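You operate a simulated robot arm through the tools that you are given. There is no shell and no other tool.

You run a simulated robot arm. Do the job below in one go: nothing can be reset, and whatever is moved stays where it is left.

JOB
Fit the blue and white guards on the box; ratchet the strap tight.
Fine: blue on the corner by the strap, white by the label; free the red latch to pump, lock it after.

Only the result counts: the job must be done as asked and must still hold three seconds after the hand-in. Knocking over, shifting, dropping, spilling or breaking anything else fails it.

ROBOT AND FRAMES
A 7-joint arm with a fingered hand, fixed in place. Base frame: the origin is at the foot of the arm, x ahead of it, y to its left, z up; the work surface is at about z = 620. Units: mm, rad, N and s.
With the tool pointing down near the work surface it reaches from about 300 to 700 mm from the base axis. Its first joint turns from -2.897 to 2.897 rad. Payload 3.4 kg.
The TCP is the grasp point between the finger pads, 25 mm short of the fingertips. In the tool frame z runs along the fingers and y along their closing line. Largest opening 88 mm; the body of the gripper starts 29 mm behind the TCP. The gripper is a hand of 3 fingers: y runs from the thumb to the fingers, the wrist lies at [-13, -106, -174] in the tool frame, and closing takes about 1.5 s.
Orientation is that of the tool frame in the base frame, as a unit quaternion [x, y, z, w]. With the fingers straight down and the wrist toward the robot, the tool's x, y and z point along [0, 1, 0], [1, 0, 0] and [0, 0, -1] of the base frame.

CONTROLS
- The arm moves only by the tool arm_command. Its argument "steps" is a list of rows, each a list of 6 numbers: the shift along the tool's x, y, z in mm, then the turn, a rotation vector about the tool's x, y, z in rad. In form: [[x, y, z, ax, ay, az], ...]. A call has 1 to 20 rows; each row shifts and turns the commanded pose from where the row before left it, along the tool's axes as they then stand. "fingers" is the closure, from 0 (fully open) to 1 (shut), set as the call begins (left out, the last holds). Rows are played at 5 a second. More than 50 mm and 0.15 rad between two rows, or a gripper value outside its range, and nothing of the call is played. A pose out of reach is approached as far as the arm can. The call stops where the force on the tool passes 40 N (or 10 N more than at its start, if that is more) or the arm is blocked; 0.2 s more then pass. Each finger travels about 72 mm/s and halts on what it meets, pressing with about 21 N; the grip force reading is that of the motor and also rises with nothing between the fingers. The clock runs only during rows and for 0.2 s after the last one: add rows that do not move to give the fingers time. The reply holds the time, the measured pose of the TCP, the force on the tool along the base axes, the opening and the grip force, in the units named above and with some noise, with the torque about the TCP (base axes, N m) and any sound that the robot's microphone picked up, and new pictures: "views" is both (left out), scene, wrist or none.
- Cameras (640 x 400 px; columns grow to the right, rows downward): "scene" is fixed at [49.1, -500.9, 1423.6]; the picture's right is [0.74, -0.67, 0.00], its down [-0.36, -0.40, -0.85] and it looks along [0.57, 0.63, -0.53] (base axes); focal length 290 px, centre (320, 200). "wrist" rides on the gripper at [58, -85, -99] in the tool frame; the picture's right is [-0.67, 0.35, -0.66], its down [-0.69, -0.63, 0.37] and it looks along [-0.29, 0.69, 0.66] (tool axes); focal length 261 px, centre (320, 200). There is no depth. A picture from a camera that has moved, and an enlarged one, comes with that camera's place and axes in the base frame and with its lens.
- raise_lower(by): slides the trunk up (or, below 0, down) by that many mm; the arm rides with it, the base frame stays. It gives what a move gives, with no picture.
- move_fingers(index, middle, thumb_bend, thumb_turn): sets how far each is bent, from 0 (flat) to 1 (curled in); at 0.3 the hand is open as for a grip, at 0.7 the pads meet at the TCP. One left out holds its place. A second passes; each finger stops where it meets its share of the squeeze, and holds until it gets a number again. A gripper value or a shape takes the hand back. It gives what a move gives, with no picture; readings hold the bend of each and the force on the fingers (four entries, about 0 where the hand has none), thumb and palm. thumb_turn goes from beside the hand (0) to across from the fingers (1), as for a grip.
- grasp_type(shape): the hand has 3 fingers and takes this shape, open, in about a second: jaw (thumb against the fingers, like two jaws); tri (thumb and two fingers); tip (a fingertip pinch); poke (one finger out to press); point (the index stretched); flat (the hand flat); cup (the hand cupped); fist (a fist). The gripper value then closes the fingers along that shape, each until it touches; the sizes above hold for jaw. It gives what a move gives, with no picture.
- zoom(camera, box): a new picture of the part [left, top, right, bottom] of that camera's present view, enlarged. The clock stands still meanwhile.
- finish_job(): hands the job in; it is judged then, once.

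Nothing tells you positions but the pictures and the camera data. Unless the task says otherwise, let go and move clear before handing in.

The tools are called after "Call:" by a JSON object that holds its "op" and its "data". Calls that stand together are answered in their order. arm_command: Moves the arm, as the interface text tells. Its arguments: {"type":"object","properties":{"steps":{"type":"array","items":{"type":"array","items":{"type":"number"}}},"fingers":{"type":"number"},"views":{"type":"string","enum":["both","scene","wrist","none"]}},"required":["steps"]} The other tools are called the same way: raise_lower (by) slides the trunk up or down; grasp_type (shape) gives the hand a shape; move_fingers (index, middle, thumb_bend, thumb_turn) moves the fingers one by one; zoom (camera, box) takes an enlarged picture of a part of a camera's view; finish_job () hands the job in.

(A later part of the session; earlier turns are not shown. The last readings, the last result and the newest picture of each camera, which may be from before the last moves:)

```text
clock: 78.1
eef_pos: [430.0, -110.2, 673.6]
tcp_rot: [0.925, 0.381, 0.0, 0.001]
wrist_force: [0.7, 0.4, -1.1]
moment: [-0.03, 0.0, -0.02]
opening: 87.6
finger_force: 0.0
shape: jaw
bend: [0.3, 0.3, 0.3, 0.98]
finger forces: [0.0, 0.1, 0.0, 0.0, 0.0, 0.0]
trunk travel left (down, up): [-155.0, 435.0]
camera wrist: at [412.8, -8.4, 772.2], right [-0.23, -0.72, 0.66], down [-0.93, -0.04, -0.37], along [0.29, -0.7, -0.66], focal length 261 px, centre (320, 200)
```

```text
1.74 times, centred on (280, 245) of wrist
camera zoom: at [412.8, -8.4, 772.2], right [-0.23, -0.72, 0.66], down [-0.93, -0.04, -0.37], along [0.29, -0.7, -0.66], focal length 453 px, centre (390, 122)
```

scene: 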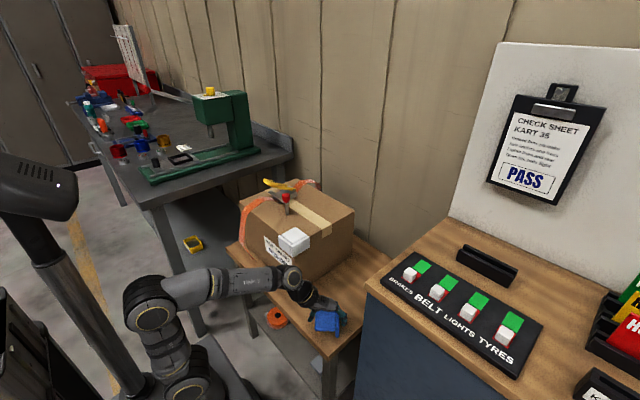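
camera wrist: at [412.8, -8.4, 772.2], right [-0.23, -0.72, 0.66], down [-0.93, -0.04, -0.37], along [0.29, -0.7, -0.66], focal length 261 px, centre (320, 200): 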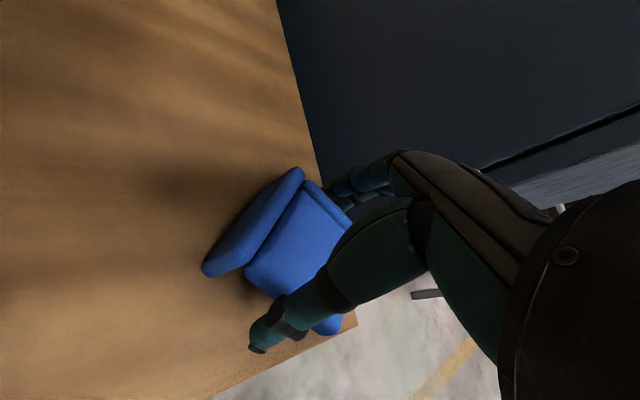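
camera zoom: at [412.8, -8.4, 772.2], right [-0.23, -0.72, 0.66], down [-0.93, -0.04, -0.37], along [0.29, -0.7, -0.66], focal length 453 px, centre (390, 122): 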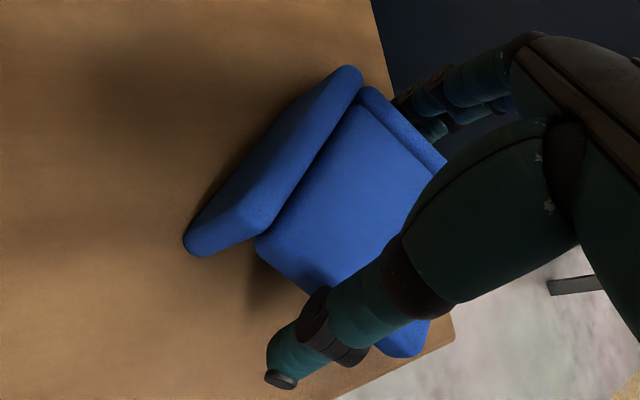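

Good straddle. I'll close and lift a little.

Call:
{"op": "arm_command", "data": {"steps": [[0, 0, 0, 0, 0, 0], [0, 0, 0, 0, 0, 0], [0, 0, 0, 0, 0, 0], [0, 0, 0, 0, 0, 0], [0, 0, 0, 0, 0, 0], [0, 0, 0, 0, 0, 0], [0, 0, 0, 0, 0, 0], [0, 0, -10, 0, 0, 0], [0, 0, -20, 0, 0, 0], [0, 0, -30, 0, 0, 0], [0, 0, 0, 0, 0, 0]], "fingers": 1}}

Call:
{"op": "zoom", "data": {"camera": "wrist", "box": [180, 130, 380, 360]}}

Call:
{"op": "zoom", "data": {"camera": "scene", "box": [270, 240, 370, 340]}}

```text
clock: 80.5
eef_pos: [430.1, -111.7, 733.3]
tcp_rot: [0.925, 0.38, 0.0, 0.001]
wrist_force: [-0.1, 0.0, -0.3]
moment: [-0.01, -0.01, 0.0]
opening: 66.3
finger_force: 20.9
shape: jaw
bend: [0.27, 0.35, 0.52, 0.99]
finger forces: [12.8, 6.7, 0.0, 0.0, 19.4, 0.0]
trunk travel left (down, up): [-155.0, 435.0]
camera wrist: at [412.9, -8.7, 832.2], right [-0.23, -0.72, 0.66], down [-0.93, -0.03, -0.37], along [0.29, -0.69, -0.66], focal length 261 px, centre (320, 200)
```

scene: 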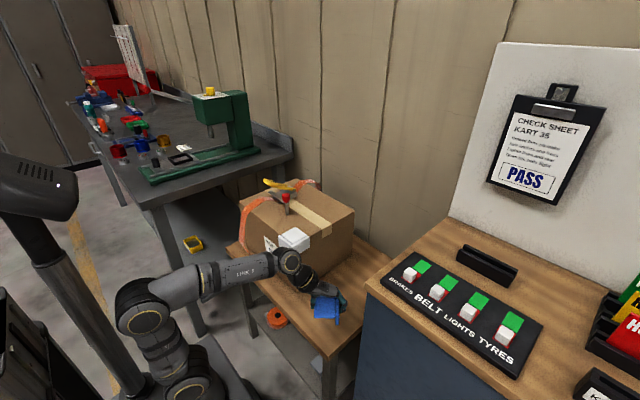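
wrist: 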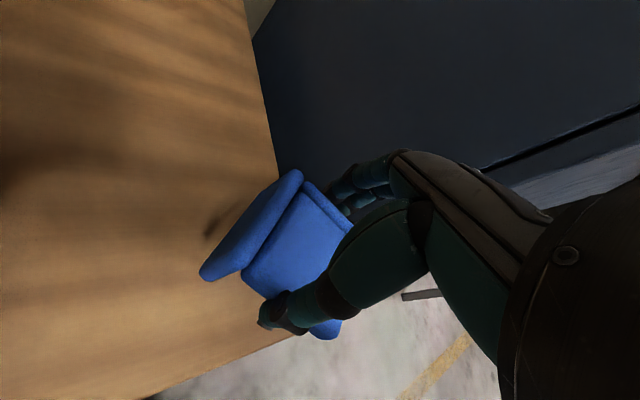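

```text
1.74 times, centred on (280, 245) of wrist
camera zoom: at [412.9, -8.7, 832.2], right [-0.23, -0.72, 0.66], down [-0.93, -0.03, -0.37], along [0.29, -0.69, -0.66], focal length 453 px, centre (390, 122)
```

zoom: 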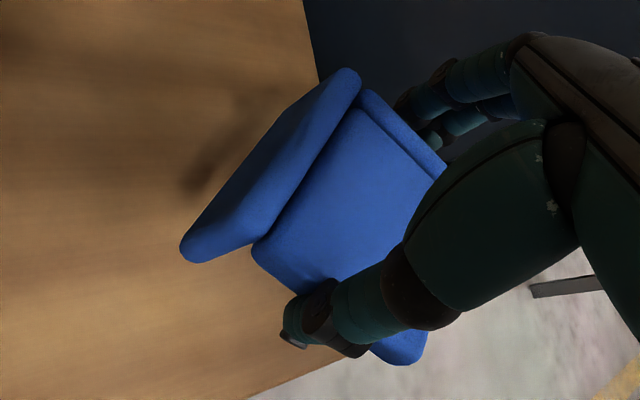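

```text
4.00 times, centred on (320, 290) of scene
camera zoom: at [49.1, -500.9, 1423.6], right [0.74, -0.67, 0.0], down [-0.36, -0.4, -0.85], along [0.57, 0.63, -0.53], focal length 1160 px, centre (320, -160)
```

zoom: 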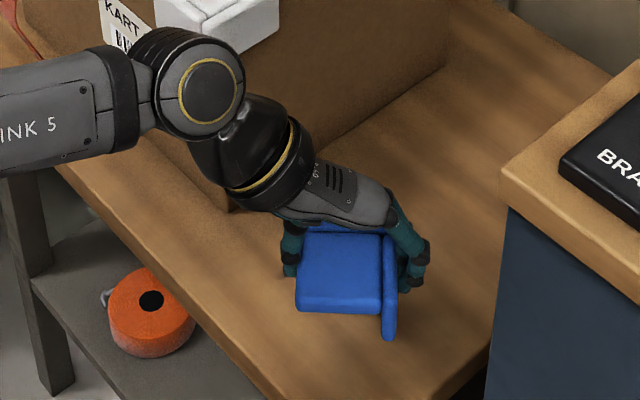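

Blue is held. I'll raise the trunk for better reach at height, then turn back to +45°.

Call:
{"op": "raise_lower", "data": {"by": 210}}

Call:
{"op": "arm_command", "data": {"steps": [[0, 0, 0, 0, 0, -0.1428], [0, 0, 0, 0, 0, -0.1428], [0, 0, 0, 0, 0, -0.1428], [0, 0, 0, 0, 0, -0.1428], [0, 0, 0, 0, 0, -0.1428], [0, 0, 0, 0, 0, -0.1428], [0, 0, 0, 0, 0, -0.1428], [0, 0, 0, 0, 0, -0.1428], [0, 0, 0, 0, 0, -0.1428], [0, 0, 0, 0, 0, -0.1428], [0, 0, 0, 0, 0, -0.1428], [0, 0, 0, 0, 0, 0]]}}

```text
clock: 82.7
eef_pos: [430.4, -110.8, 943.1]
tcp_rot: [0.925, 0.381, 0.001, 0.001]
wrist_force: [0.1, -0.4, -0.5]
moment: [-0.01, -0.04, -0.03]
opening: 66.1
finger_force: 21.0
shape: jaw
bend: [0.27, 0.35, 0.52, 0.99]
finger forces: [12.8, 6.7, 0.0, 0.0, 19.4, 0.1]
trunk travel left (down, up): [-365.0, 225.0]
```

```text
clock: 85.3
eef_pos: [429.8, -111.4, 942.1]
tcp_rot: [0.384, 0.923, -0.001, 0.001]
wrist_force: [-0.2, -0.3, 0.0]
moment: [0.02, -0.01, -0.02]
opening: 66.5
finger_force: 20.7
shape: jaw
bend: [0.27, 0.36, 0.52, 0.99]
finger forces: [12.8, 6.6, 0.1, 0.0, 19.5, 0.0]
trunk travel left (down, up): [-365.0, 225.0]
camera wrist: at [330.4, -128.6, 1042.0], right [0.72, -0.23, 0.66], down [0.04, -0.93, -0.36], along [0.69, 0.29, -0.66], focal length 261 px, centre (320, 200)
```

scene: 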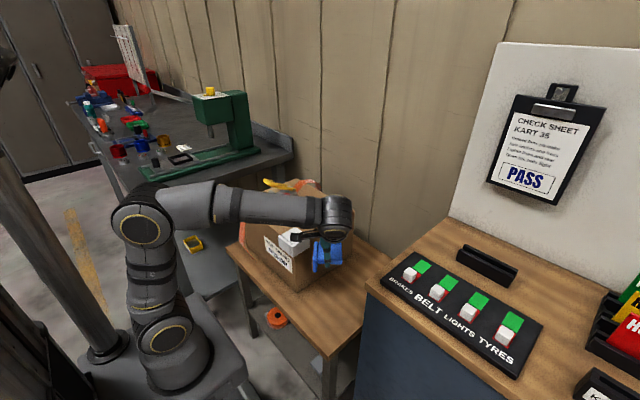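
wrist: 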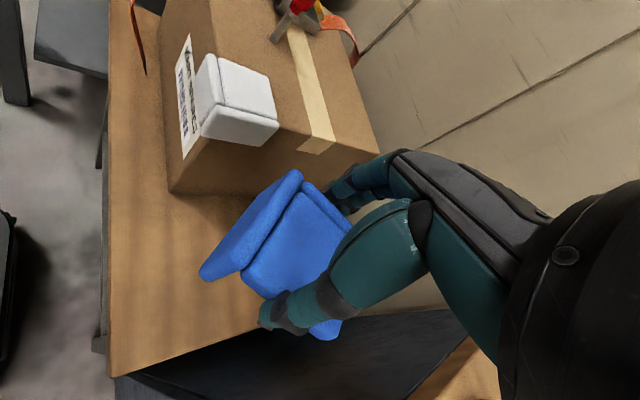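

Now I'll move along in front of the box to about (400, 150), well above it, then turn to +90°.

Call:
{"op": "arm_command", "data": {"steps": [[34.3, 27.2, -4, 0, 0, 0], [34.3, 27.2, -4, 0, 0, 0], [34.3, 27.2, -4, 0, 0, 0], [34.3, 27.2, -4, 0, 0, 0], [34.3, 27.2, -4, 0, 0, 0], [34.3, 27.2, -4, 0, 0, 0], [0, 0, 0, 0, 0, 0]], "views": "none"}}

Call:
{"op": "arm_command", "data": {"steps": [[0, 0, 0, 0, 0, -0.1309], [0, 0, 0, 0, 0, -0.1309], [0, 0, 0, 0, 0, -0.1309], [0, 0, 0, 0, 0, -0.1309], [0, 0, 0, 0, 0, -0.1309], [0, 0, 0, 0, 0, -0.1309], [0, 0, 0, 0, 0, 0]]}}

```text
clock: 86.9
eef_pos: [400.0, 151.1, 965.9]
tcp_rot: [0.386, 0.922, -0.001, 0.001]
wrist_force: [0.3, 0.5, -0.1]
moment: [-0.01, -0.02, 0.01]
opening: 66.3
finger_force: 20.9
shape: jaw
bend: [0.27, 0.36, 0.52, 0.99]
finger forces: [12.7, 6.7, 0.0, 0.0, 19.3, 0.0]
trunk travel left (down, up): [-365.0, 225.0]
```

```text
clock: 88.5
eef_pos: [401.4, 150.9, 966.9]
tcp_rot: [0.002, 1.0, 0.0, 0.001]
wrist_force: [-0.2, 1.1, -0.7]
moment: [-0.03, -0.01, -0.02]
opening: 66.2
finger_force: 21.0
shape: jaw
bend: [0.27, 0.36, 0.52, 0.99]
finger forces: [12.8, 6.7, 0.0, 0.1, 19.4, 0.1]
trunk travel left (down, up): [-365.0, 225.0]
camera wrist: at [344.2, 66.9, 1065.8], right [0.67, 0.35, 0.66], down [0.68, -0.63, -0.36], along [0.29, 0.69, -0.66], focal length 261 px, centre (320, 200)
```

scene: 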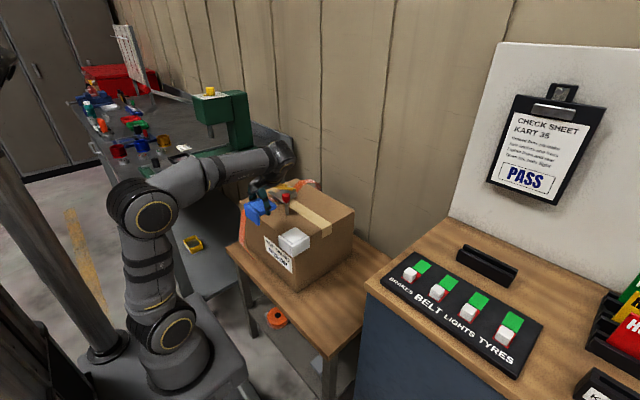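
wrist: 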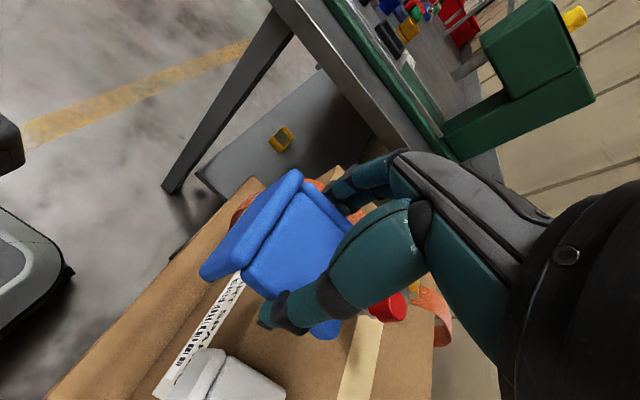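

The hand is at +90° without trouble. I'll move toward the left front corner, staying high, and look.

Call:
{"op": "arm_command", "data": {"steps": [[-12, 45, 0, 0, 0, 0], [-12, 45, 0, 0, 0, 0], [-12, 45, 0, 0, 0, 0], [-12, 45, 0, 0, 0, 0], [0, 0, 0, 0, 0, 0]]}}

Call:
{"op": "zoom", "data": {"camera": "scene", "box": [220, 160, 320, 260]}}

Call:
{"op": "zoom", "data": {"camera": "wrist", "box": [150, 130, 400, 380]}}

```text
clock: 89.7
eef_pos: [449.8, 329.8, 965.6]
tcp_rot: [0.004, 1.0, -0.001, 0.0]
wrist_force: [-0.1, 0.3, -0.4]
moment: [-0.03, 0.01, 0.03]
opening: 66.3
finger_force: 20.9
shape: jaw
bend: [0.27, 0.36, 0.52, 0.99]
finger forces: [12.7, 6.6, 0.0, 0.0, 19.2, 0.1]
trunk travel left (down, up): [-365.0, 225.0]
camera wrist: at [394.0, 245.6, 1066.1], right [0.67, 0.35, 0.66], down [0.68, -0.63, -0.36], along [0.29, 0.69, -0.66], focal length 261 px, centre (320, 200)
```

scene: 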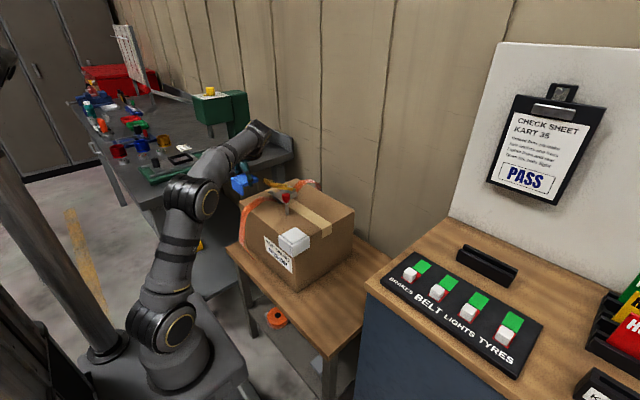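
wrist: 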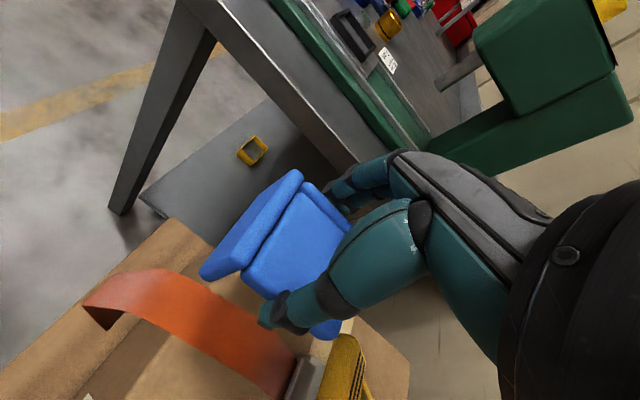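

```text
4.00 times, centred on (270, 210) of scene
camera zoom: at [49.1, -500.9, 1423.6], right [0.74, -0.67, 0.0], down [-0.36, -0.4, -0.85], along [0.57, 0.63, -0.53], focal length 1160 px, centre (520, 160)
```

zoom: 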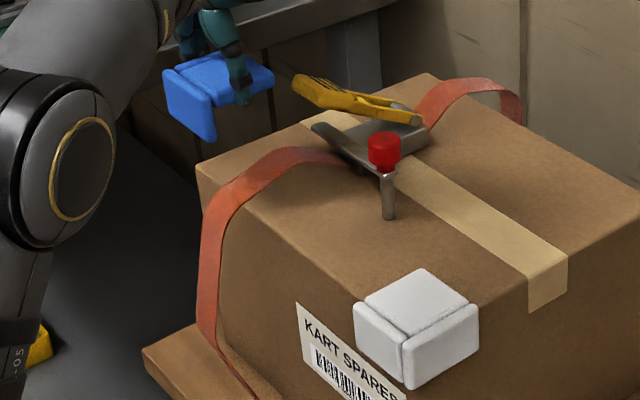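

```text
1.60 times, centred on (275, 255) of wrist
camera zoom: at [394.0, 245.6, 1066.1], right [0.67, 0.35, 0.66], down [0.68, -0.63, -0.36], along [0.29, 0.69, -0.66], focal length 417 px, centre (392, 112)
```

zoom: 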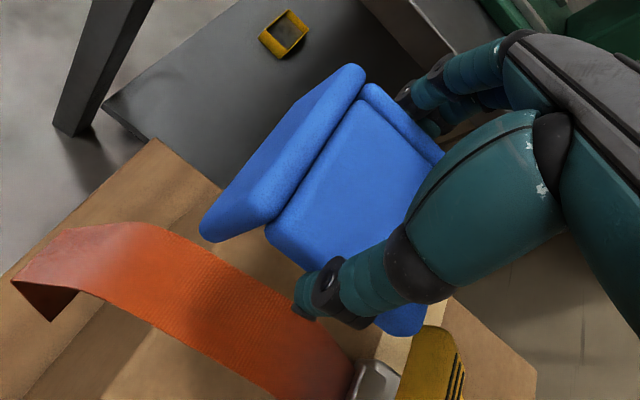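

I want a clean view of the left front corner before placing, so I'll back up in y and look past the guard.

Call:
{"op": "arm_command", "data": {"steps": [[0, -45, -3, 0, 0, 0], [0, -45, -3, 0, 0, 0], [0, -45, -3, 0, 0, 0], [0, 0, 0, 0, 0, 0]], "views": "wrist"}}

Call:
{"op": "zoom", "data": {"camera": "wrist", "box": [240, 110, 360, 210]}}

Call:
{"op": "zoom", "data": {"camera": "scene", "box": [225, 170, 285, 230]}}

```text
clock: 90.7
eef_pos: [450.1, 195.7, 974.5]
tcp_rot: [0.002, 1.0, -0.001, 0.0]
wrist_force: [0.0, -0.6, 0.2]
moment: [0.04, -0.01, -0.03]
opening: 66.3
finger_force: 21.4
shape: jaw
bend: [0.27, 0.36, 0.52, 0.99]
finger forces: [12.7, 6.6, 0.0, 0.0, 19.4, 0.1]
trunk travel left (down, up): [-365.0, 225.0]
camera wrist: at [392.9, 112.0, 1073.6], right [0.67, 0.35, 0.66], down [0.68, -0.63, -0.36], along [0.29, 0.69, -0.66], focal length 261 px, centre (320, 200)
```

wrist: 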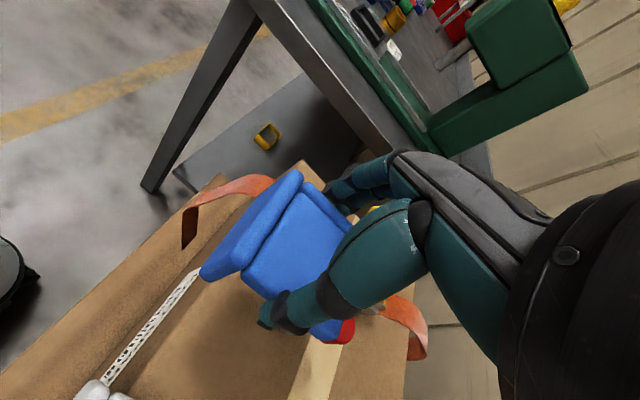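

```text
4.00 times, centred on (300, 160) of wrist
camera zoom: at [392.9, 112.0, 1073.6], right [0.67, 0.35, 0.66], down [0.68, -0.63, -0.36], along [0.29, 0.69, -0.66], focal length 1043 px, centre (400, 360)
```

zoom: 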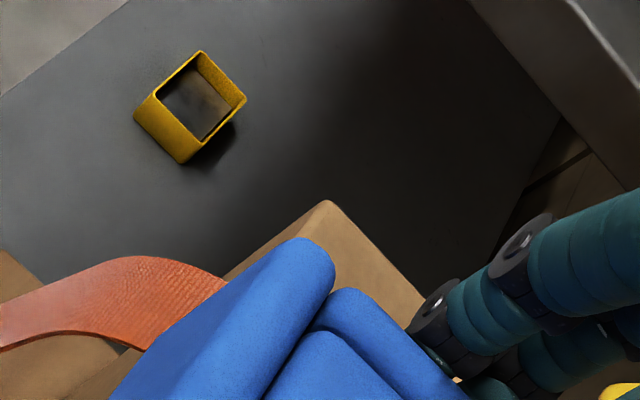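

```text
6.67 times, centred on (255, 200) of scene
camera zoom: at [49.1, -500.9, 1423.6], right [0.74, -0.67, 0.0], down [-0.36, -0.4, -0.85], along [0.57, 0.63, -0.53], focal length 1933 px, centre (753, 200)
```

zoom: 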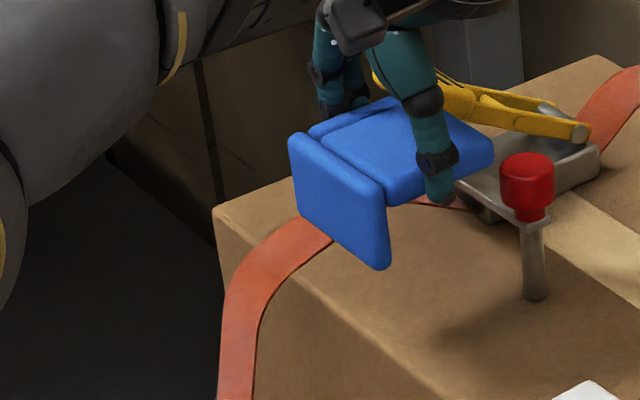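

The left front corner is at about (444, 391). I'll move blue above it with a few millimetres of outside clearance.

Call:
{"op": "arm_command", "data": {"steps": [[-2.5, 44.6, -3, 0, 0, 0], [-2.5, 44.6, -3, 0, 0, 0], [-2.5, 44.6, -3, 0, 0, 0], [-2.5, 44.6, 0, 0, 0, 0], [0, 0, 25, 0, 0, 0], [0, 0, 25, 0, 0, 0], [0, 0, 20, 0, 0, 0], [0, 0, 0, 0, 0, 0]]}}

Call:
{"op": "zoom", "data": {"camera": "scene", "box": [215, 160, 295, 230]}}

Call:
{"op": "zoom", "data": {"camera": "wrist", "box": [150, 130, 400, 380]}}

```text
clock: 92.5
eef_pos: [459.6, 373.7, 911.2]
tcp_rot: [0.002, 1.0, -0.001, 0.0]
wrist_force: [-1.3, 0.0, -0.3]
moment: [-0.02, 0.0, -0.02]
opening: 66.4
finger_force: 20.3
shape: jaw
bend: [0.27, 0.36, 0.52, 0.99]
finger forces: [12.7, 6.5, 0.1, 0.0, 19.2, 0.1]
trunk travel left (down, up): [-365.0, 225.0]
camera wrist: at [402.9, 290.0, 1011.7], right [0.67, 0.35, 0.66], down [0.68, -0.63, -0.36], along [0.29, 0.69, -0.66], focal length 261 px, centre (320, 200)
```

scene: 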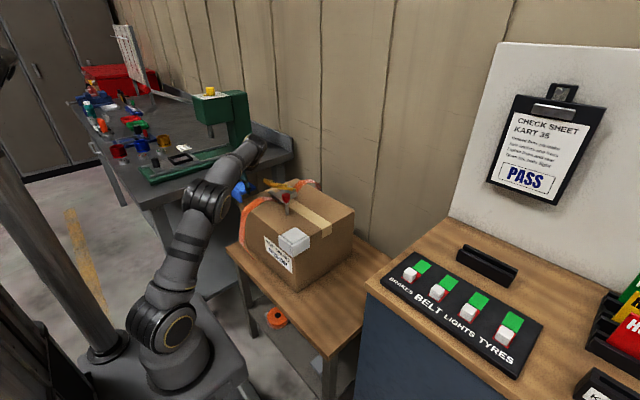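
wrist: 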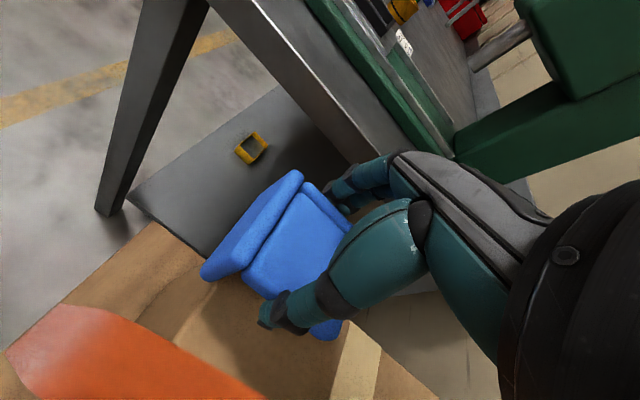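

```text
5.71 times, centred on (255, 195) of scene
camera zoom: at [49.1, -500.9, 1423.6], right [0.74, -0.67, 0.0], down [-0.36, -0.4, -0.85], along [0.57, 0.63, -0.53], focal length 1656 px, centre (691, 229)
```

zoom: 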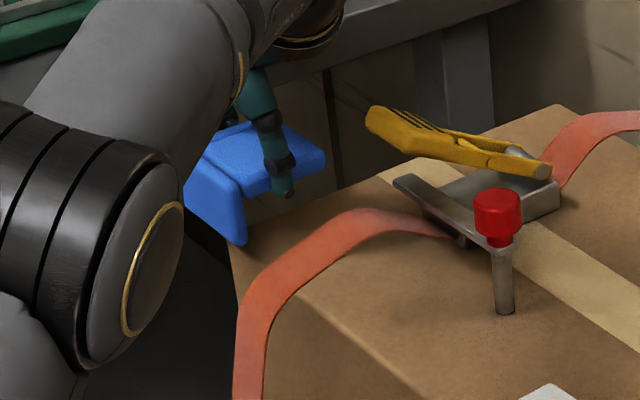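

```text
1.60 times, centred on (275, 255) of wrist
camera zoom: at [402.9, 290.0, 1011.7], right [0.67, 0.35, 0.66], down [0.68, -0.63, -0.36], along [0.29, 0.69, -0.66], focal length 417 px, centre (392, 112)
```

zoom: 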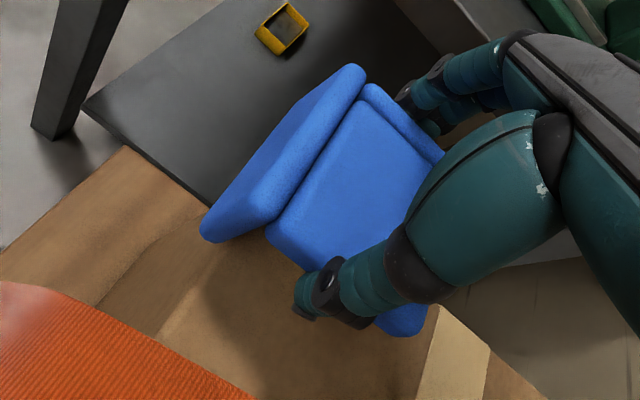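

The alignment with the -x edge looks right. I'll lower slowly and watch for contact.

Call:
{"op": "arm_command", "data": {"steps": [[0, 0, 10, 0, 0, 0], [0, 0, 8, 0, 0, 0], [0, 0, 6, 0, 0, 0], [0, 0, 4, 0, 0, 0], [0, 0, 0, 0, 0, 0]], "views": "none"}}

```text
clock: 93.7
eef_pos: [460.5, 373.1, 885.0]
tcp_rot: [0.002, 1.0, -0.001, 0.0]
wrist_force: [-0.7, -0.3, -0.7]
moment: [0.0, 0.01, -0.02]
opening: 66.3
finger_force: 20.3
shape: jaw
bend: [0.27, 0.36, 0.52, 0.99]
finger forces: [12.7, 6.5, 0.0, 0.0, 19.3, 0.0]
trunk travel left (down, up): [-365.0, 225.0]
```

Call:
{"op": "arm_command", "data": {"steps": [[0, 0, 3, 0, 0, 0], [0, 0, 3, 0, 0, 0], [0, 0, 3, 0, 0, 0], [0, 0, 0, 0, 0, 0]]}}

Call:
{"op": "zoom", "data": {"camera": "wrist", "box": [150, 130, 400, 380]}}

Call:
{"op": "zoom", "data": {"camera": "scene", "box": [215, 160, 295, 230]}}

```text
clock: 94.7
eef_pos: [460.4, 373.4, 877.0]
tcp_rot: [0.003, 1.0, 0.0, -0.001]
wrist_force: [-0.1, -0.4, 0.3]
moment: [0.02, 0.02, -0.01]
opening: 66.2
finger_force: 21.0
shape: jaw
bend: [0.27, 0.36, 0.52, 0.99]
finger forces: [12.8, 6.6, 0.1, 0.0, 19.4, 0.0]
trunk travel left (down, up): [-365.0, 225.0]
camera wrist: at [404.0, 289.8, 976.4], right [0.67, 0.35, 0.66], down [0.68, -0.63, -0.36], along [0.29, 0.69, -0.66], focal length 261 px, centre (320, 200)
```

scene: 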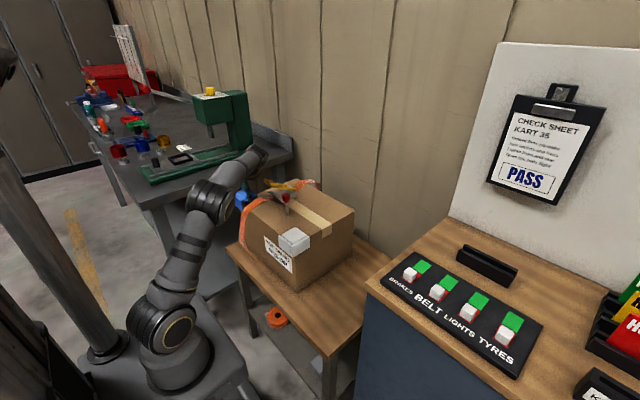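
wrist: 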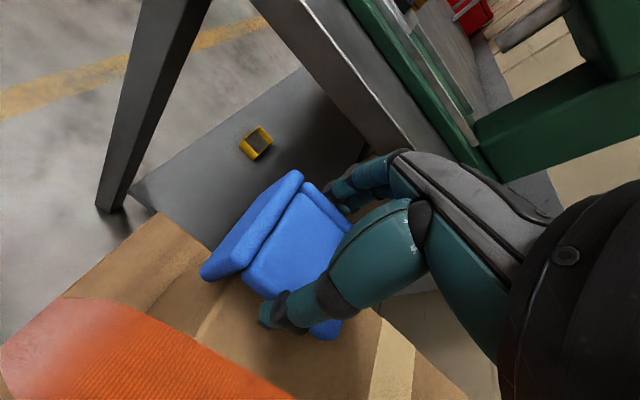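

```text
1.60 times, centred on (275, 255) of wrist
camera zoom: at [404.0, 289.8, 976.4], right [0.67, 0.35, 0.66], down [0.68, -0.63, -0.36], along [0.29, 0.69, -0.66], focal length 417 px, centre (392, 112)
```

zoom: 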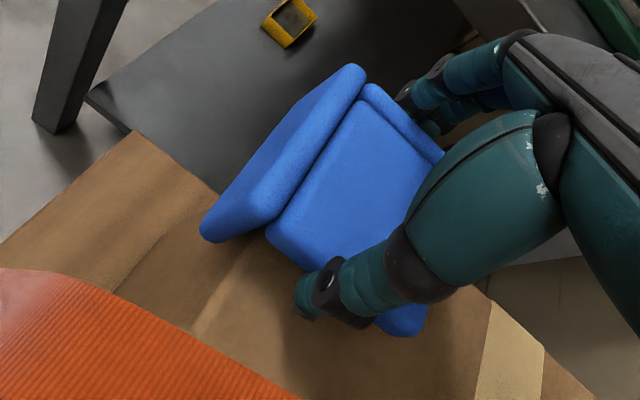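

```text
5.71 times, centred on (255, 195) of scene
camera zoom: at [49.1, -500.9, 1423.6], right [0.74, -0.67, 0.0], down [-0.36, -0.4, -0.85], along [0.57, 0.63, -0.53], focal length 1656 px, centre (691, 229)
```

zoom: 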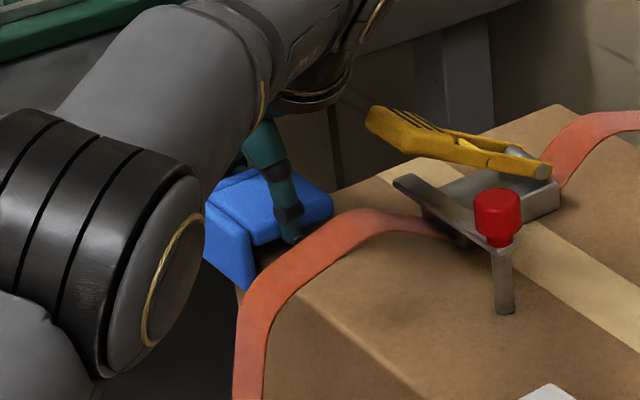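

The flanges are below the rim with no contact. I'll continue until the thumb tip nears the top.

Call:
{"op": "arm_command", "data": {"steps": [[0, 0, 3, 0, 0, 0], [0, 0, 3, 0, 0, 0], [0, 0, 2, 0, 0, 0], [0, 0, 0, 0, 0, 0]], "views": "none"}}

```text
clock: 95.7
eef_pos: [461.4, 372.8, 867.8]
tcp_rot: [0.003, 1.0, 0.0, 0.001]
wrist_force: [0.6, 0.8, -0.7]
moment: [-0.01, 0.01, 0.0]
opening: 66.1
finger_force: 20.9
shape: jaw
bend: [0.27, 0.36, 0.52, 0.99]
finger forces: [12.7, 6.7, 0.0, 0.1, 19.4, 0.0]
trunk travel left (down, up): [-365.0, 225.0]
```

Call:
{"op": "arm_command", "data": {"steps": [[0, 0, 2, 0, 0, 0], [0, 0, 2, 0, 0, 0], [0, 0, 2, 0, 0, 0], [0, 0, 0, 0, 0, 0]], "views": "wrist"}}

Call:
{"op": "zoom", "data": {"camera": "wrist", "box": [150, 130, 400, 380]}}

```text
clock: 96.7
eef_pos: [460.6, 374.3, 864.0]
tcp_rot: [0.003, 1.0, 0.0, 0.001]
wrist_force: [0.5, 2.1, 18.9]
moment: [-0.85, -0.01, 0.01]
opening: 66.3
finger_force: 20.6
shape: jaw
bend: [0.27, 0.36, 0.52, 0.99]
finger forces: [12.4, 6.5, 0.1, 0.1, 37.9, 0.0]
trunk travel left (down, up): [-365.0, 225.0]
camera wrist: at [403.2, 289.8, 963.8], right [0.67, 0.34, 0.66], down [0.68, -0.63, -0.36], along [0.29, 0.69, -0.66], focal length 261 px, centre (320, 200)
```

wrist: 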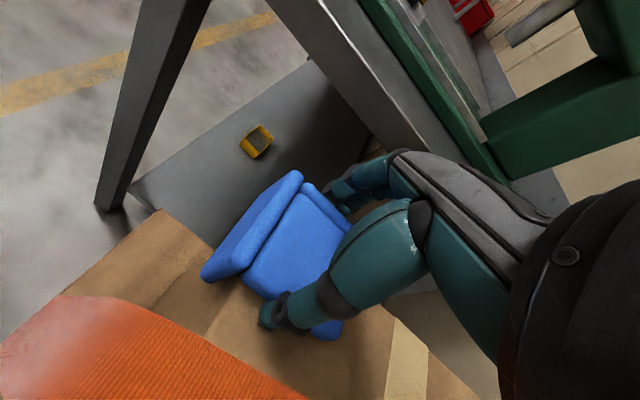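

```text
1.60 times, centred on (275, 255) of wrist
camera zoom: at [403.2, 289.8, 963.8], right [0.67, 0.34, 0.66], down [0.68, -0.63, -0.36], along [0.29, 0.69, -0.66], focal length 417 px, centre (392, 112)
```

zoom: 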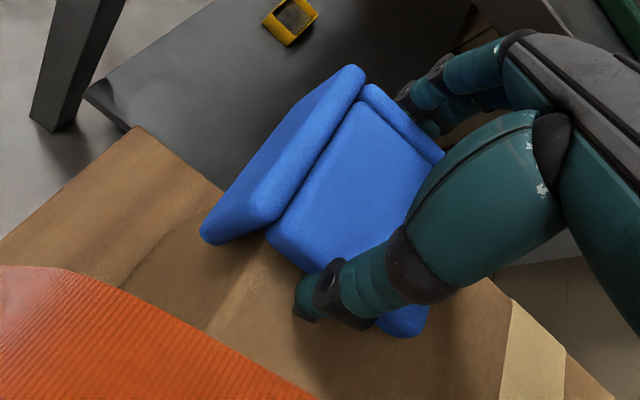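

The thumb tip touched the box top at about 19 N. I'll ease up 3 mm, then nudge the guard towards the box faces until there's light contact.

Call:
{"op": "arm_command", "data": {"steps": [[0, 0, -3, 0, 0, 0], [0, 0, 0, 0, 0, 0], [-2, 0, 0, 0, 0, 0], [-2, 0, 0, 0, 0, 0], [0, 0, 0, 0, 0, 0]], "views": "none"}}

Call:
{"op": "arm_command", "data": {"steps": [[0, -2, 0, 0, 0, 0], [0, -2, 0, 0, 0, 0], [0, 0, 0, 0, 0, 0]], "views": "none"}}

```text
clock: 97.9
eef_pos: [463.7, 373.0, 865.8]
tcp_rot: [0.003, 1.0, -0.001, 0.0]
wrist_force: [0.0, -0.6, 0.0]
moment: [-0.02, 0.01, 0.05]
opening: 66.0
finger_force: 20.9
shape: jaw
bend: [0.27, 0.36, 0.52, 0.99]
finger forces: [13.4, 6.6, 0.0, 0.1, 20.0, 0.0]
trunk travel left (down, up): [-365.0, 225.0]
```

```text
clock: 98.7
eef_pos: [464.2, 368.9, 867.0]
tcp_rot: [0.003, 1.0, -0.001, 0.001]
wrist_force: [-0.1, -0.7, -1.2]
moment: [0.0, 0.01, -0.02]
opening: 66.1
finger_force: 21.1
shape: jaw
bend: [0.27, 0.36, 0.52, 0.99]
finger forces: [13.4, 6.6, 0.1, 0.0, 20.0, 0.1]
trunk travel left (down, up): [-365.0, 225.0]
```

Call:
{"op": "arm_command", "data": {"steps": [[-1.5, 0, 0, 0, 0, 0], [0, 0, 0, 0, 0, 0]], "views": "none"}}

Call:
{"op": "arm_command", "data": {"steps": [[0, -2, 0, 0, 0, 0], [0, 0, 0, 0, 0, 0]], "views": "both"}}

Call:
{"op": "zoom", "data": {"camera": "wrist", "box": [150, 130, 400, 380]}}

```text
clock: 99.3
eef_pos: [466.7, 369.2, 865.0]
tcp_rot: [0.002, 1.0, -0.001, 0.0]
wrist_force: [-1.1, -0.6, -1.0]
moment: [0.0, 0.01, 0.01]
opening: 66.3
finger_force: 21.1
shape: jaw
bend: [0.27, 0.36, 0.52, 0.99]
finger forces: [13.4, 6.5, 0.1, 0.0, 20.0, 0.0]
trunk travel left (down, up): [-365.0, 225.0]
```

```text
clock: 99.9
eef_pos: [465.9, 367.0, 866.3]
tcp_rot: [0.003, 1.0, 0.0, 0.0]
wrist_force: [-1.3, 1.1, -1.0]
moment: [0.02, 0.06, 0.0]
opening: 66.2
finger_force: 21.3
shape: jaw
bend: [0.27, 0.36, 0.52, 0.99]
finger forces: [13.8, 6.7, 0.0, 0.1, 19.5, 0.0]
trunk travel left (down, up): [-365.0, 225.0]
camera wrist: at [409.3, 283.6, 966.0], right [0.67, 0.35, 0.66], down [0.68, -0.63, -0.36], along [0.29, 0.69, -0.66], focal length 261 px, centre (320, 200)
```

scene: 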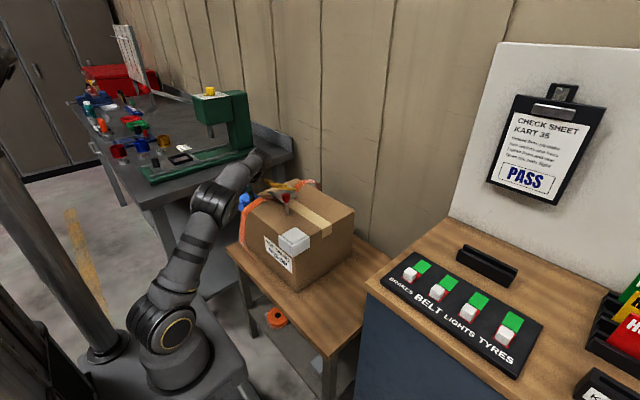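
wrist: 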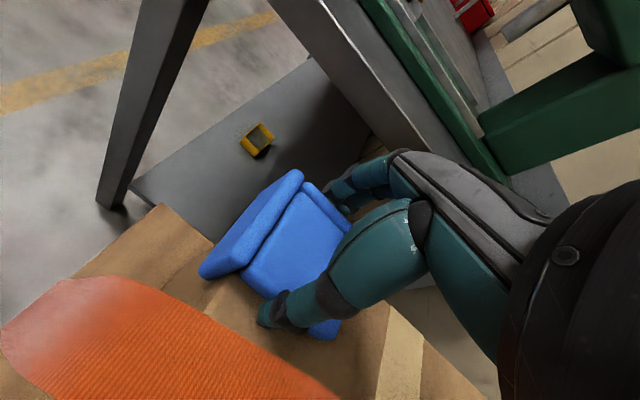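

```text
1.60 times, centred on (275, 255) of wrist
camera zoom: at [409.3, 283.6, 966.0], right [0.67, 0.35, 0.66], down [0.68, -0.63, -0.36], along [0.29, 0.69, -0.66], focal length 417 px, centre (392, 112)
```

zoom: 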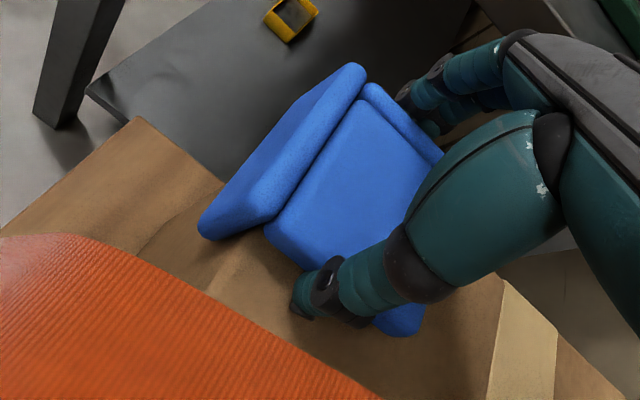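

The guard is about flush with both faces. I'll release it here so it drops into place, opening wide.

Call:
{"op": "arm_command", "data": {"steps": [[0, 0, 0, 0, 0, 0], [0, 0, 0, 0, 0, 0], [0, 0, 0, 0, 0, 0], [0, 0, 0, 0, 0, 0]], "fingers": 0}}

Call:
{"op": "zoom", "data": {"camera": "wrist", "box": [150, 130, 400, 380]}}

```text
clock: 100.9
eef_pos: [466.6, 366.4, 866.0]
tcp_rot: [0.003, 1.0, -0.001, 0.0]
wrist_force: [-0.5, -0.5, 0.4]
moment: [-0.03, -0.01, 0.01]
opening: 87.5
finger_force: 0.0
shape: jaw
bend: [0.3, 0.3, 0.3, 0.98]
finger forces: [0.1, 0.1, 0.0, 0.0, 0.0, 0.0]
trunk travel left (down, up): [-365.0, 225.0]
camera wrist: at [409.6, 283.5, 965.9], right [0.67, 0.35, 0.66], down [0.68, -0.63, -0.36], along [0.29, 0.69, -0.66], focal length 261 px, centre (320, 200)
```

scene: 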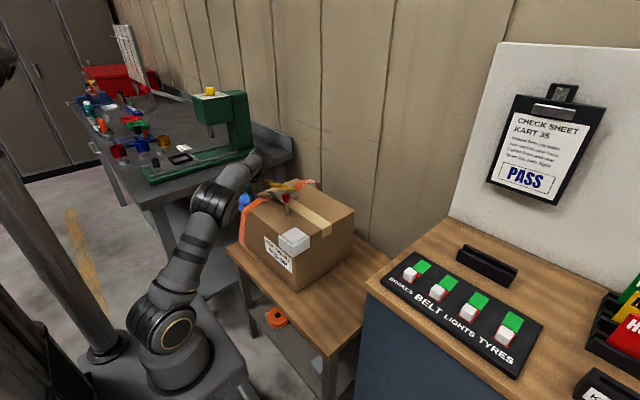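
wrist: 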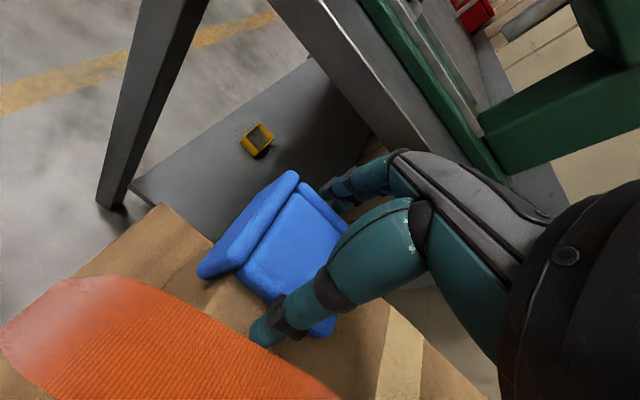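

```text
1.60 times, centred on (275, 255) of wrist
camera zoom: at [409.6, 283.5, 965.9], right [0.67, 0.35, 0.66], down [0.68, -0.63, -0.36], along [0.29, 0.69, -0.66], focal length 417 px, centre (392, 112)
```

zoom: 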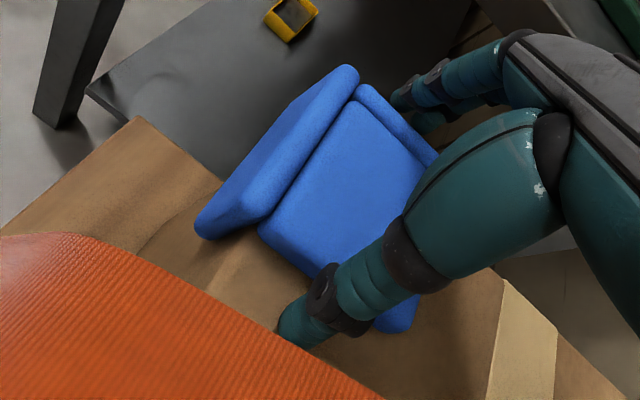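

The guard moved slightly but may not be fully down. I'll lift the hand away to see.

Call:
{"op": "arm_command", "data": {"steps": [[0, 0, -5, 0, 0, 0], [0, 0, -20, 0, 0, 0], [0, 0, -30, 0, 0, 0], [0, 0, -30, 0, 0, 0], [0, 0, 0, 0, 0, 0]]}}

Call:
{"op": "zoom", "data": {"camera": "wrist", "box": [130, 150, 330, 350]}}

Call:
{"op": "zoom", "data": {"camera": "scene", "box": [215, 160, 295, 230]}}

```text
clock: 102.1
eef_pos: [466.9, 368.0, 951.4]
tcp_rot: [0.003, 1.0, -0.001, 0.002]
wrist_force: [-0.4, -0.5, 0.4]
moment: [0.0, 0.0, 0.02]
opening: 87.6
finger_force: 0.0
shape: jaw
bend: [0.3, 0.3, 0.3, 0.98]
finger forces: [0.0, 0.0, 0.0, 0.0, 0.1, 0.0]
trunk travel left (down, up): [-365.0, 225.0]
camera wrist: at [410.0, 284.2, 1050.8], right [0.67, 0.35, 0.66], down [0.68, -0.63, -0.36], along [0.29, 0.69, -0.66], focal length 261 px, centre (320, 200)
```

scene: 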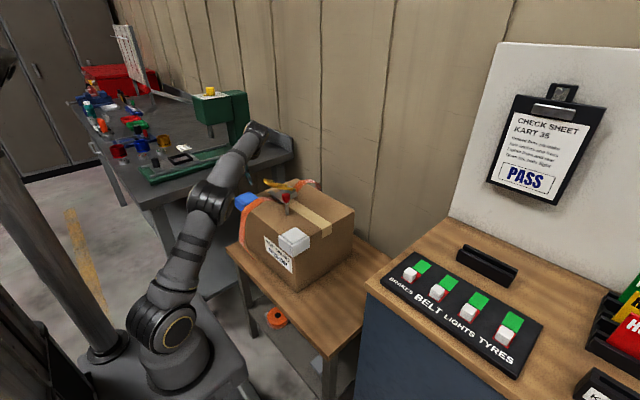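
wrist: 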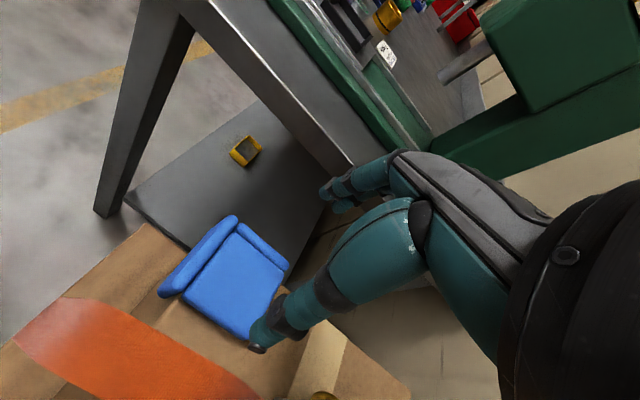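

```text
2.00 times, centred on (230, 250) of wrist
camera zoom: at [410.0, 284.2, 1050.8], right [0.67, 0.35, 0.66], down [0.68, -0.63, -0.36], along [0.29, 0.69, -0.66], focal length 521 px, centre (500, 100)
```

zoom: 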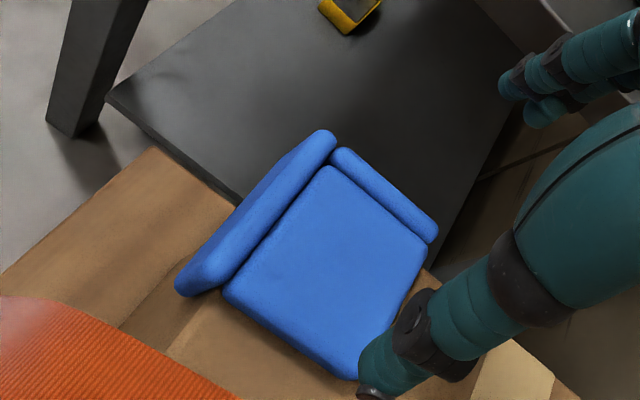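

```text
5.71 times, centred on (255, 195) of scene
camera zoom: at [49.1, -500.9, 1423.6], right [0.74, -0.67, 0.0], down [-0.36, -0.4, -0.85], along [0.57, 0.63, -0.53], focal length 1656 px, centre (691, 229)
```

zoom: 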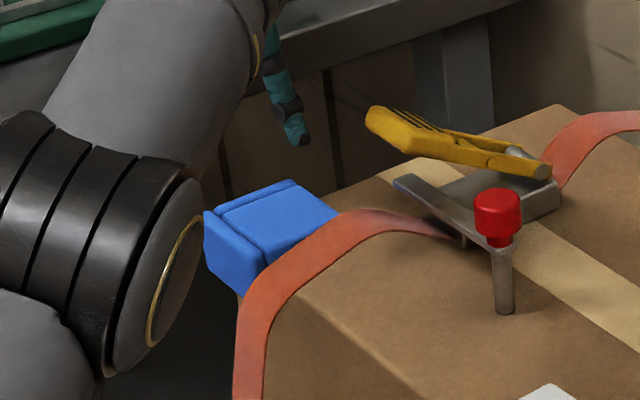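

I'll zoom in more closely to confirm blue is seated level.

Call:
{"op": "zoom", "data": {"camera": "scene", "box": [230, 182, 266, 212]}}

Call:
{"op": "zoom", "data": {"camera": "scene", "box": [275, 222, 315, 258]}}

```text
13.33 times, centred on (248, 197) of scene
camera zoom: at [49.1, -500.9, 1423.6], right [0.74, -0.67, 0.0], down [-0.36, -0.4, -0.85], along [0.57, 0.63, -0.53], focal length 3865 px, centre (1280, 240)
```

zoom: 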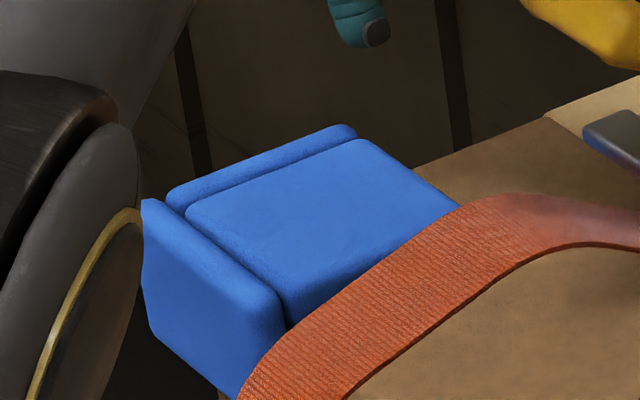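

```text
11.11 times, centred on (295, 240) of scene
camera zoom: at [49.1, -500.9, 1423.6], right [0.74, -0.67, 0.0], down [-0.36, -0.4, -0.85], along [0.57, 0.63, -0.53], focal length 3221 px, centre (598, -244)
```

zoom: 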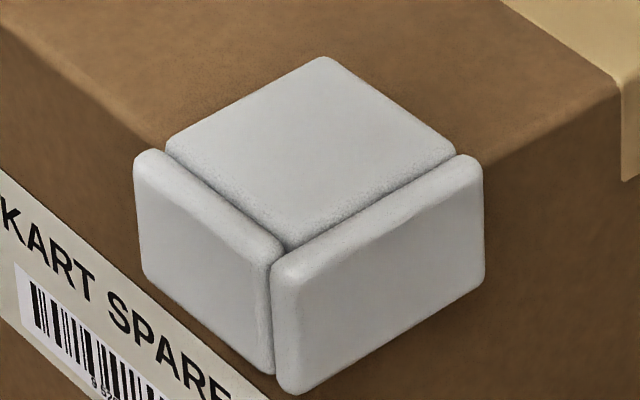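

White is perfectly seated. Blue is on the corner but may sit a few millimetres proud in +y, so I'll move back for a clearer view of it and the ratchet.

Call:
{"op": "arm_command", "data": {"steps": [[5, -40, -10, 0, 0, 0], [5, -40, -10, 0, 0, 0], [5, -40, -10, 0, 0, 0], [5, -40, -10, 0, 0, 0], [0, 0, 0, 0, 0, 0]]}}

Call:
{"op": "zoom", "data": {"camera": "wrist", "box": [180, 120, 380, 260]}}

Call:
{"op": "zoom", "data": {"camera": "scene", "box": [225, 170, 295, 220]}}

```text
clock: 103.3
eef_pos: [444.6, 208.0, 992.7]
tcp_rot: [0.002, 1.0, -0.001, 0.001]
wrist_force: [0.4, -0.3, -0.5]
moment: [-0.04, 0.01, -0.02]
opening: 87.3
finger_force: 0.1
shape: jaw
bend: [0.3, 0.3, 0.3, 0.98]
finger forces: [0.0, 0.0, 0.1, 0.0, 0.1, 0.1]
trunk travel left (down, up): [-365.0, 225.0]
camera wrist: at [387.6, 123.6, 1092.1], right [0.67, 0.35, 0.66], down [0.68, -0.63, -0.36], along [0.29, 0.69, -0.66], focal length 261 px, centre (320, 200)
```

scene: 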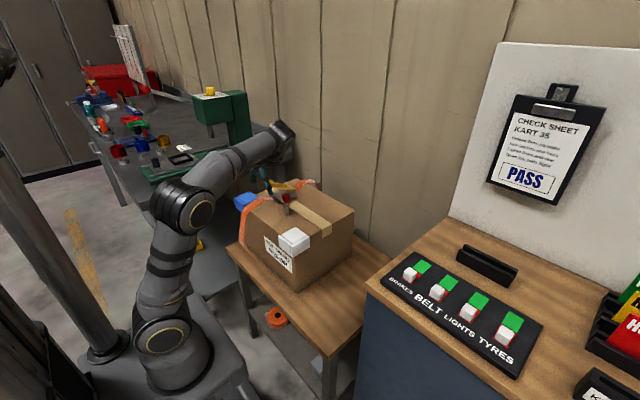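
wrist: 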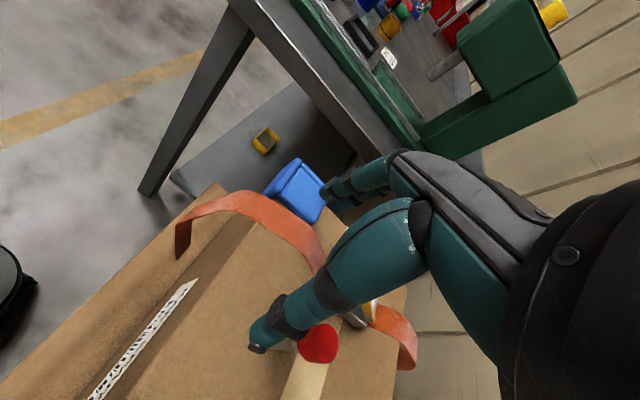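

```text
2.86 times, centred on (280, 190) of wrist
camera zoom: at [387.6, 123.6, 1092.1], right [0.67, 0.35, 0.66], down [0.68, -0.63, -0.36], along [0.29, 0.69, -0.66], focal length 745 px, centre (434, 229)
```

zoom: 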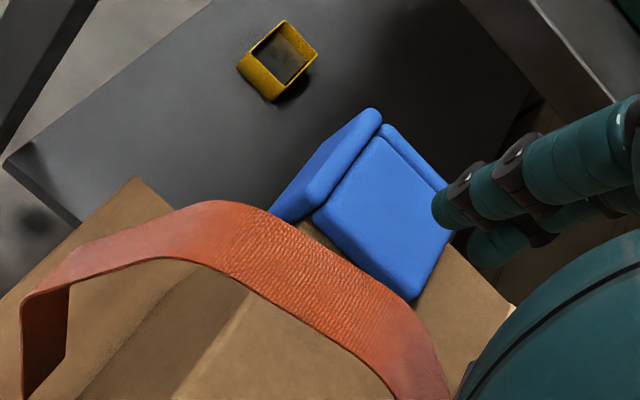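

```text
8.00 times, centred on (260, 195) of scene
camera zoom: at [49.1, -500.9, 1423.6], right [0.74, -0.67, 0.0], down [-0.36, -0.4, -0.85], along [0.57, 0.63, -0.53], focal length 2319 px, centre (800, 240)
```

zoom: 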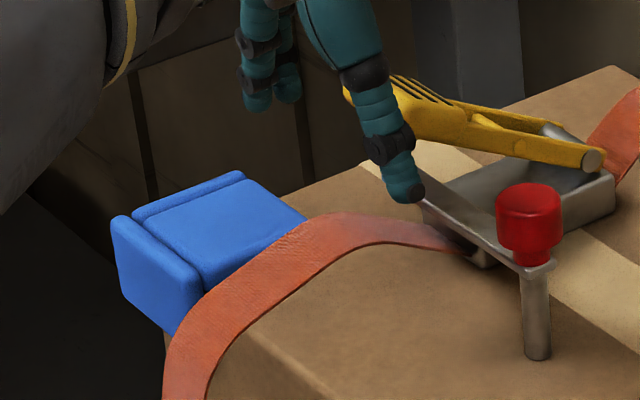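

Blue sits about 5 mm proud in +y. I'll curl the thumb out of the way so I can nudge the +y flange gently with the two fingers.

Call:
{"op": "move_fingers", "data": {"index": 0.3, "middle": 0.3, "thumb_bend": 1.0}}

Call:
{"op": "arm_command", "data": {"steps": [[0, 0, 0, 0, 0, 0]]}}

Call:
{"op": "zoom", "data": {"camera": "scene", "box": [225, 150, 305, 220]}}

```text
clock: 104.3
eef_pos: [444.7, 208.5, 992.0]
tcp_rot: [0.004, 1.0, -0.001, 0.001]
wrist_force: [-0.1, -0.4, 0.1]
moment: [0.03, -0.03, 0.0]
opening: 20.5
finger_force: 0.1
shape: fingers
bend: [0.3, 0.3, 0.98, 0.98]
finger forces: [0.1, 0.0, 0.0, 0.0, 0.0, 0.0]
trunk travel left (down, up): [-365.0, 225.0]
```

```text
clock: 104.7
eef_pos: [445.0, 207.8, 991.7]
tcp_rot: [0.002, 1.0, -0.001, 0.001]
wrist_force: [-0.3, -0.4, -0.5]
moment: [-0.02, -0.02, 0.02]
opening: 20.4
finger_force: 0.1
shape: fingers
bend: [0.3, 0.3, 0.98, 0.98]
finger forces: [0.0, 0.0, 0.1, 0.1, 0.0, 0.1]
trunk travel left (down, up): [-365.0, 225.0]
camera wrist: at [387.8, 124.1, 1092.0], right [0.67, 0.35, 0.66], down [0.68, -0.63, -0.36], along [0.29, 0.69, -0.66], focal length 261 px, centre (320, 200)
```

scene: 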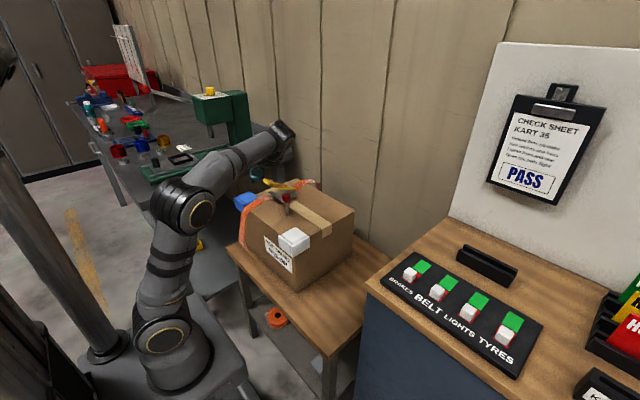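
wrist: 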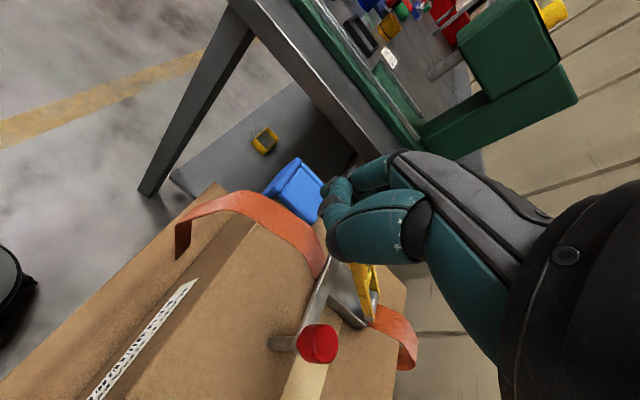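

```text
5.71 times, centred on (265, 185) of scene
camera zoom: at [49.1, -500.9, 1423.6], right [0.74, -0.67, 0.0], down [-0.36, -0.4, -0.85], along [0.57, 0.63, -0.53], focal length 1656 px, centre (634, 286)
```

zoom: 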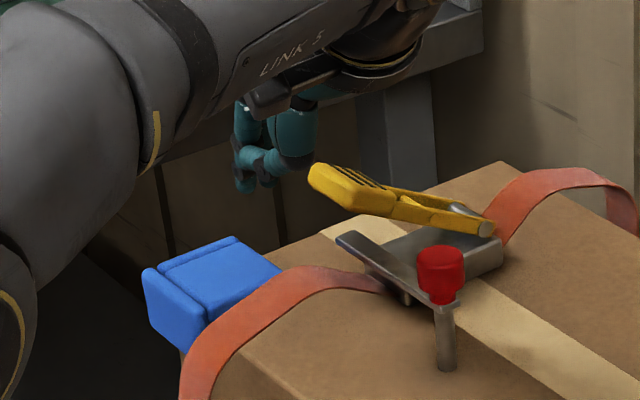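

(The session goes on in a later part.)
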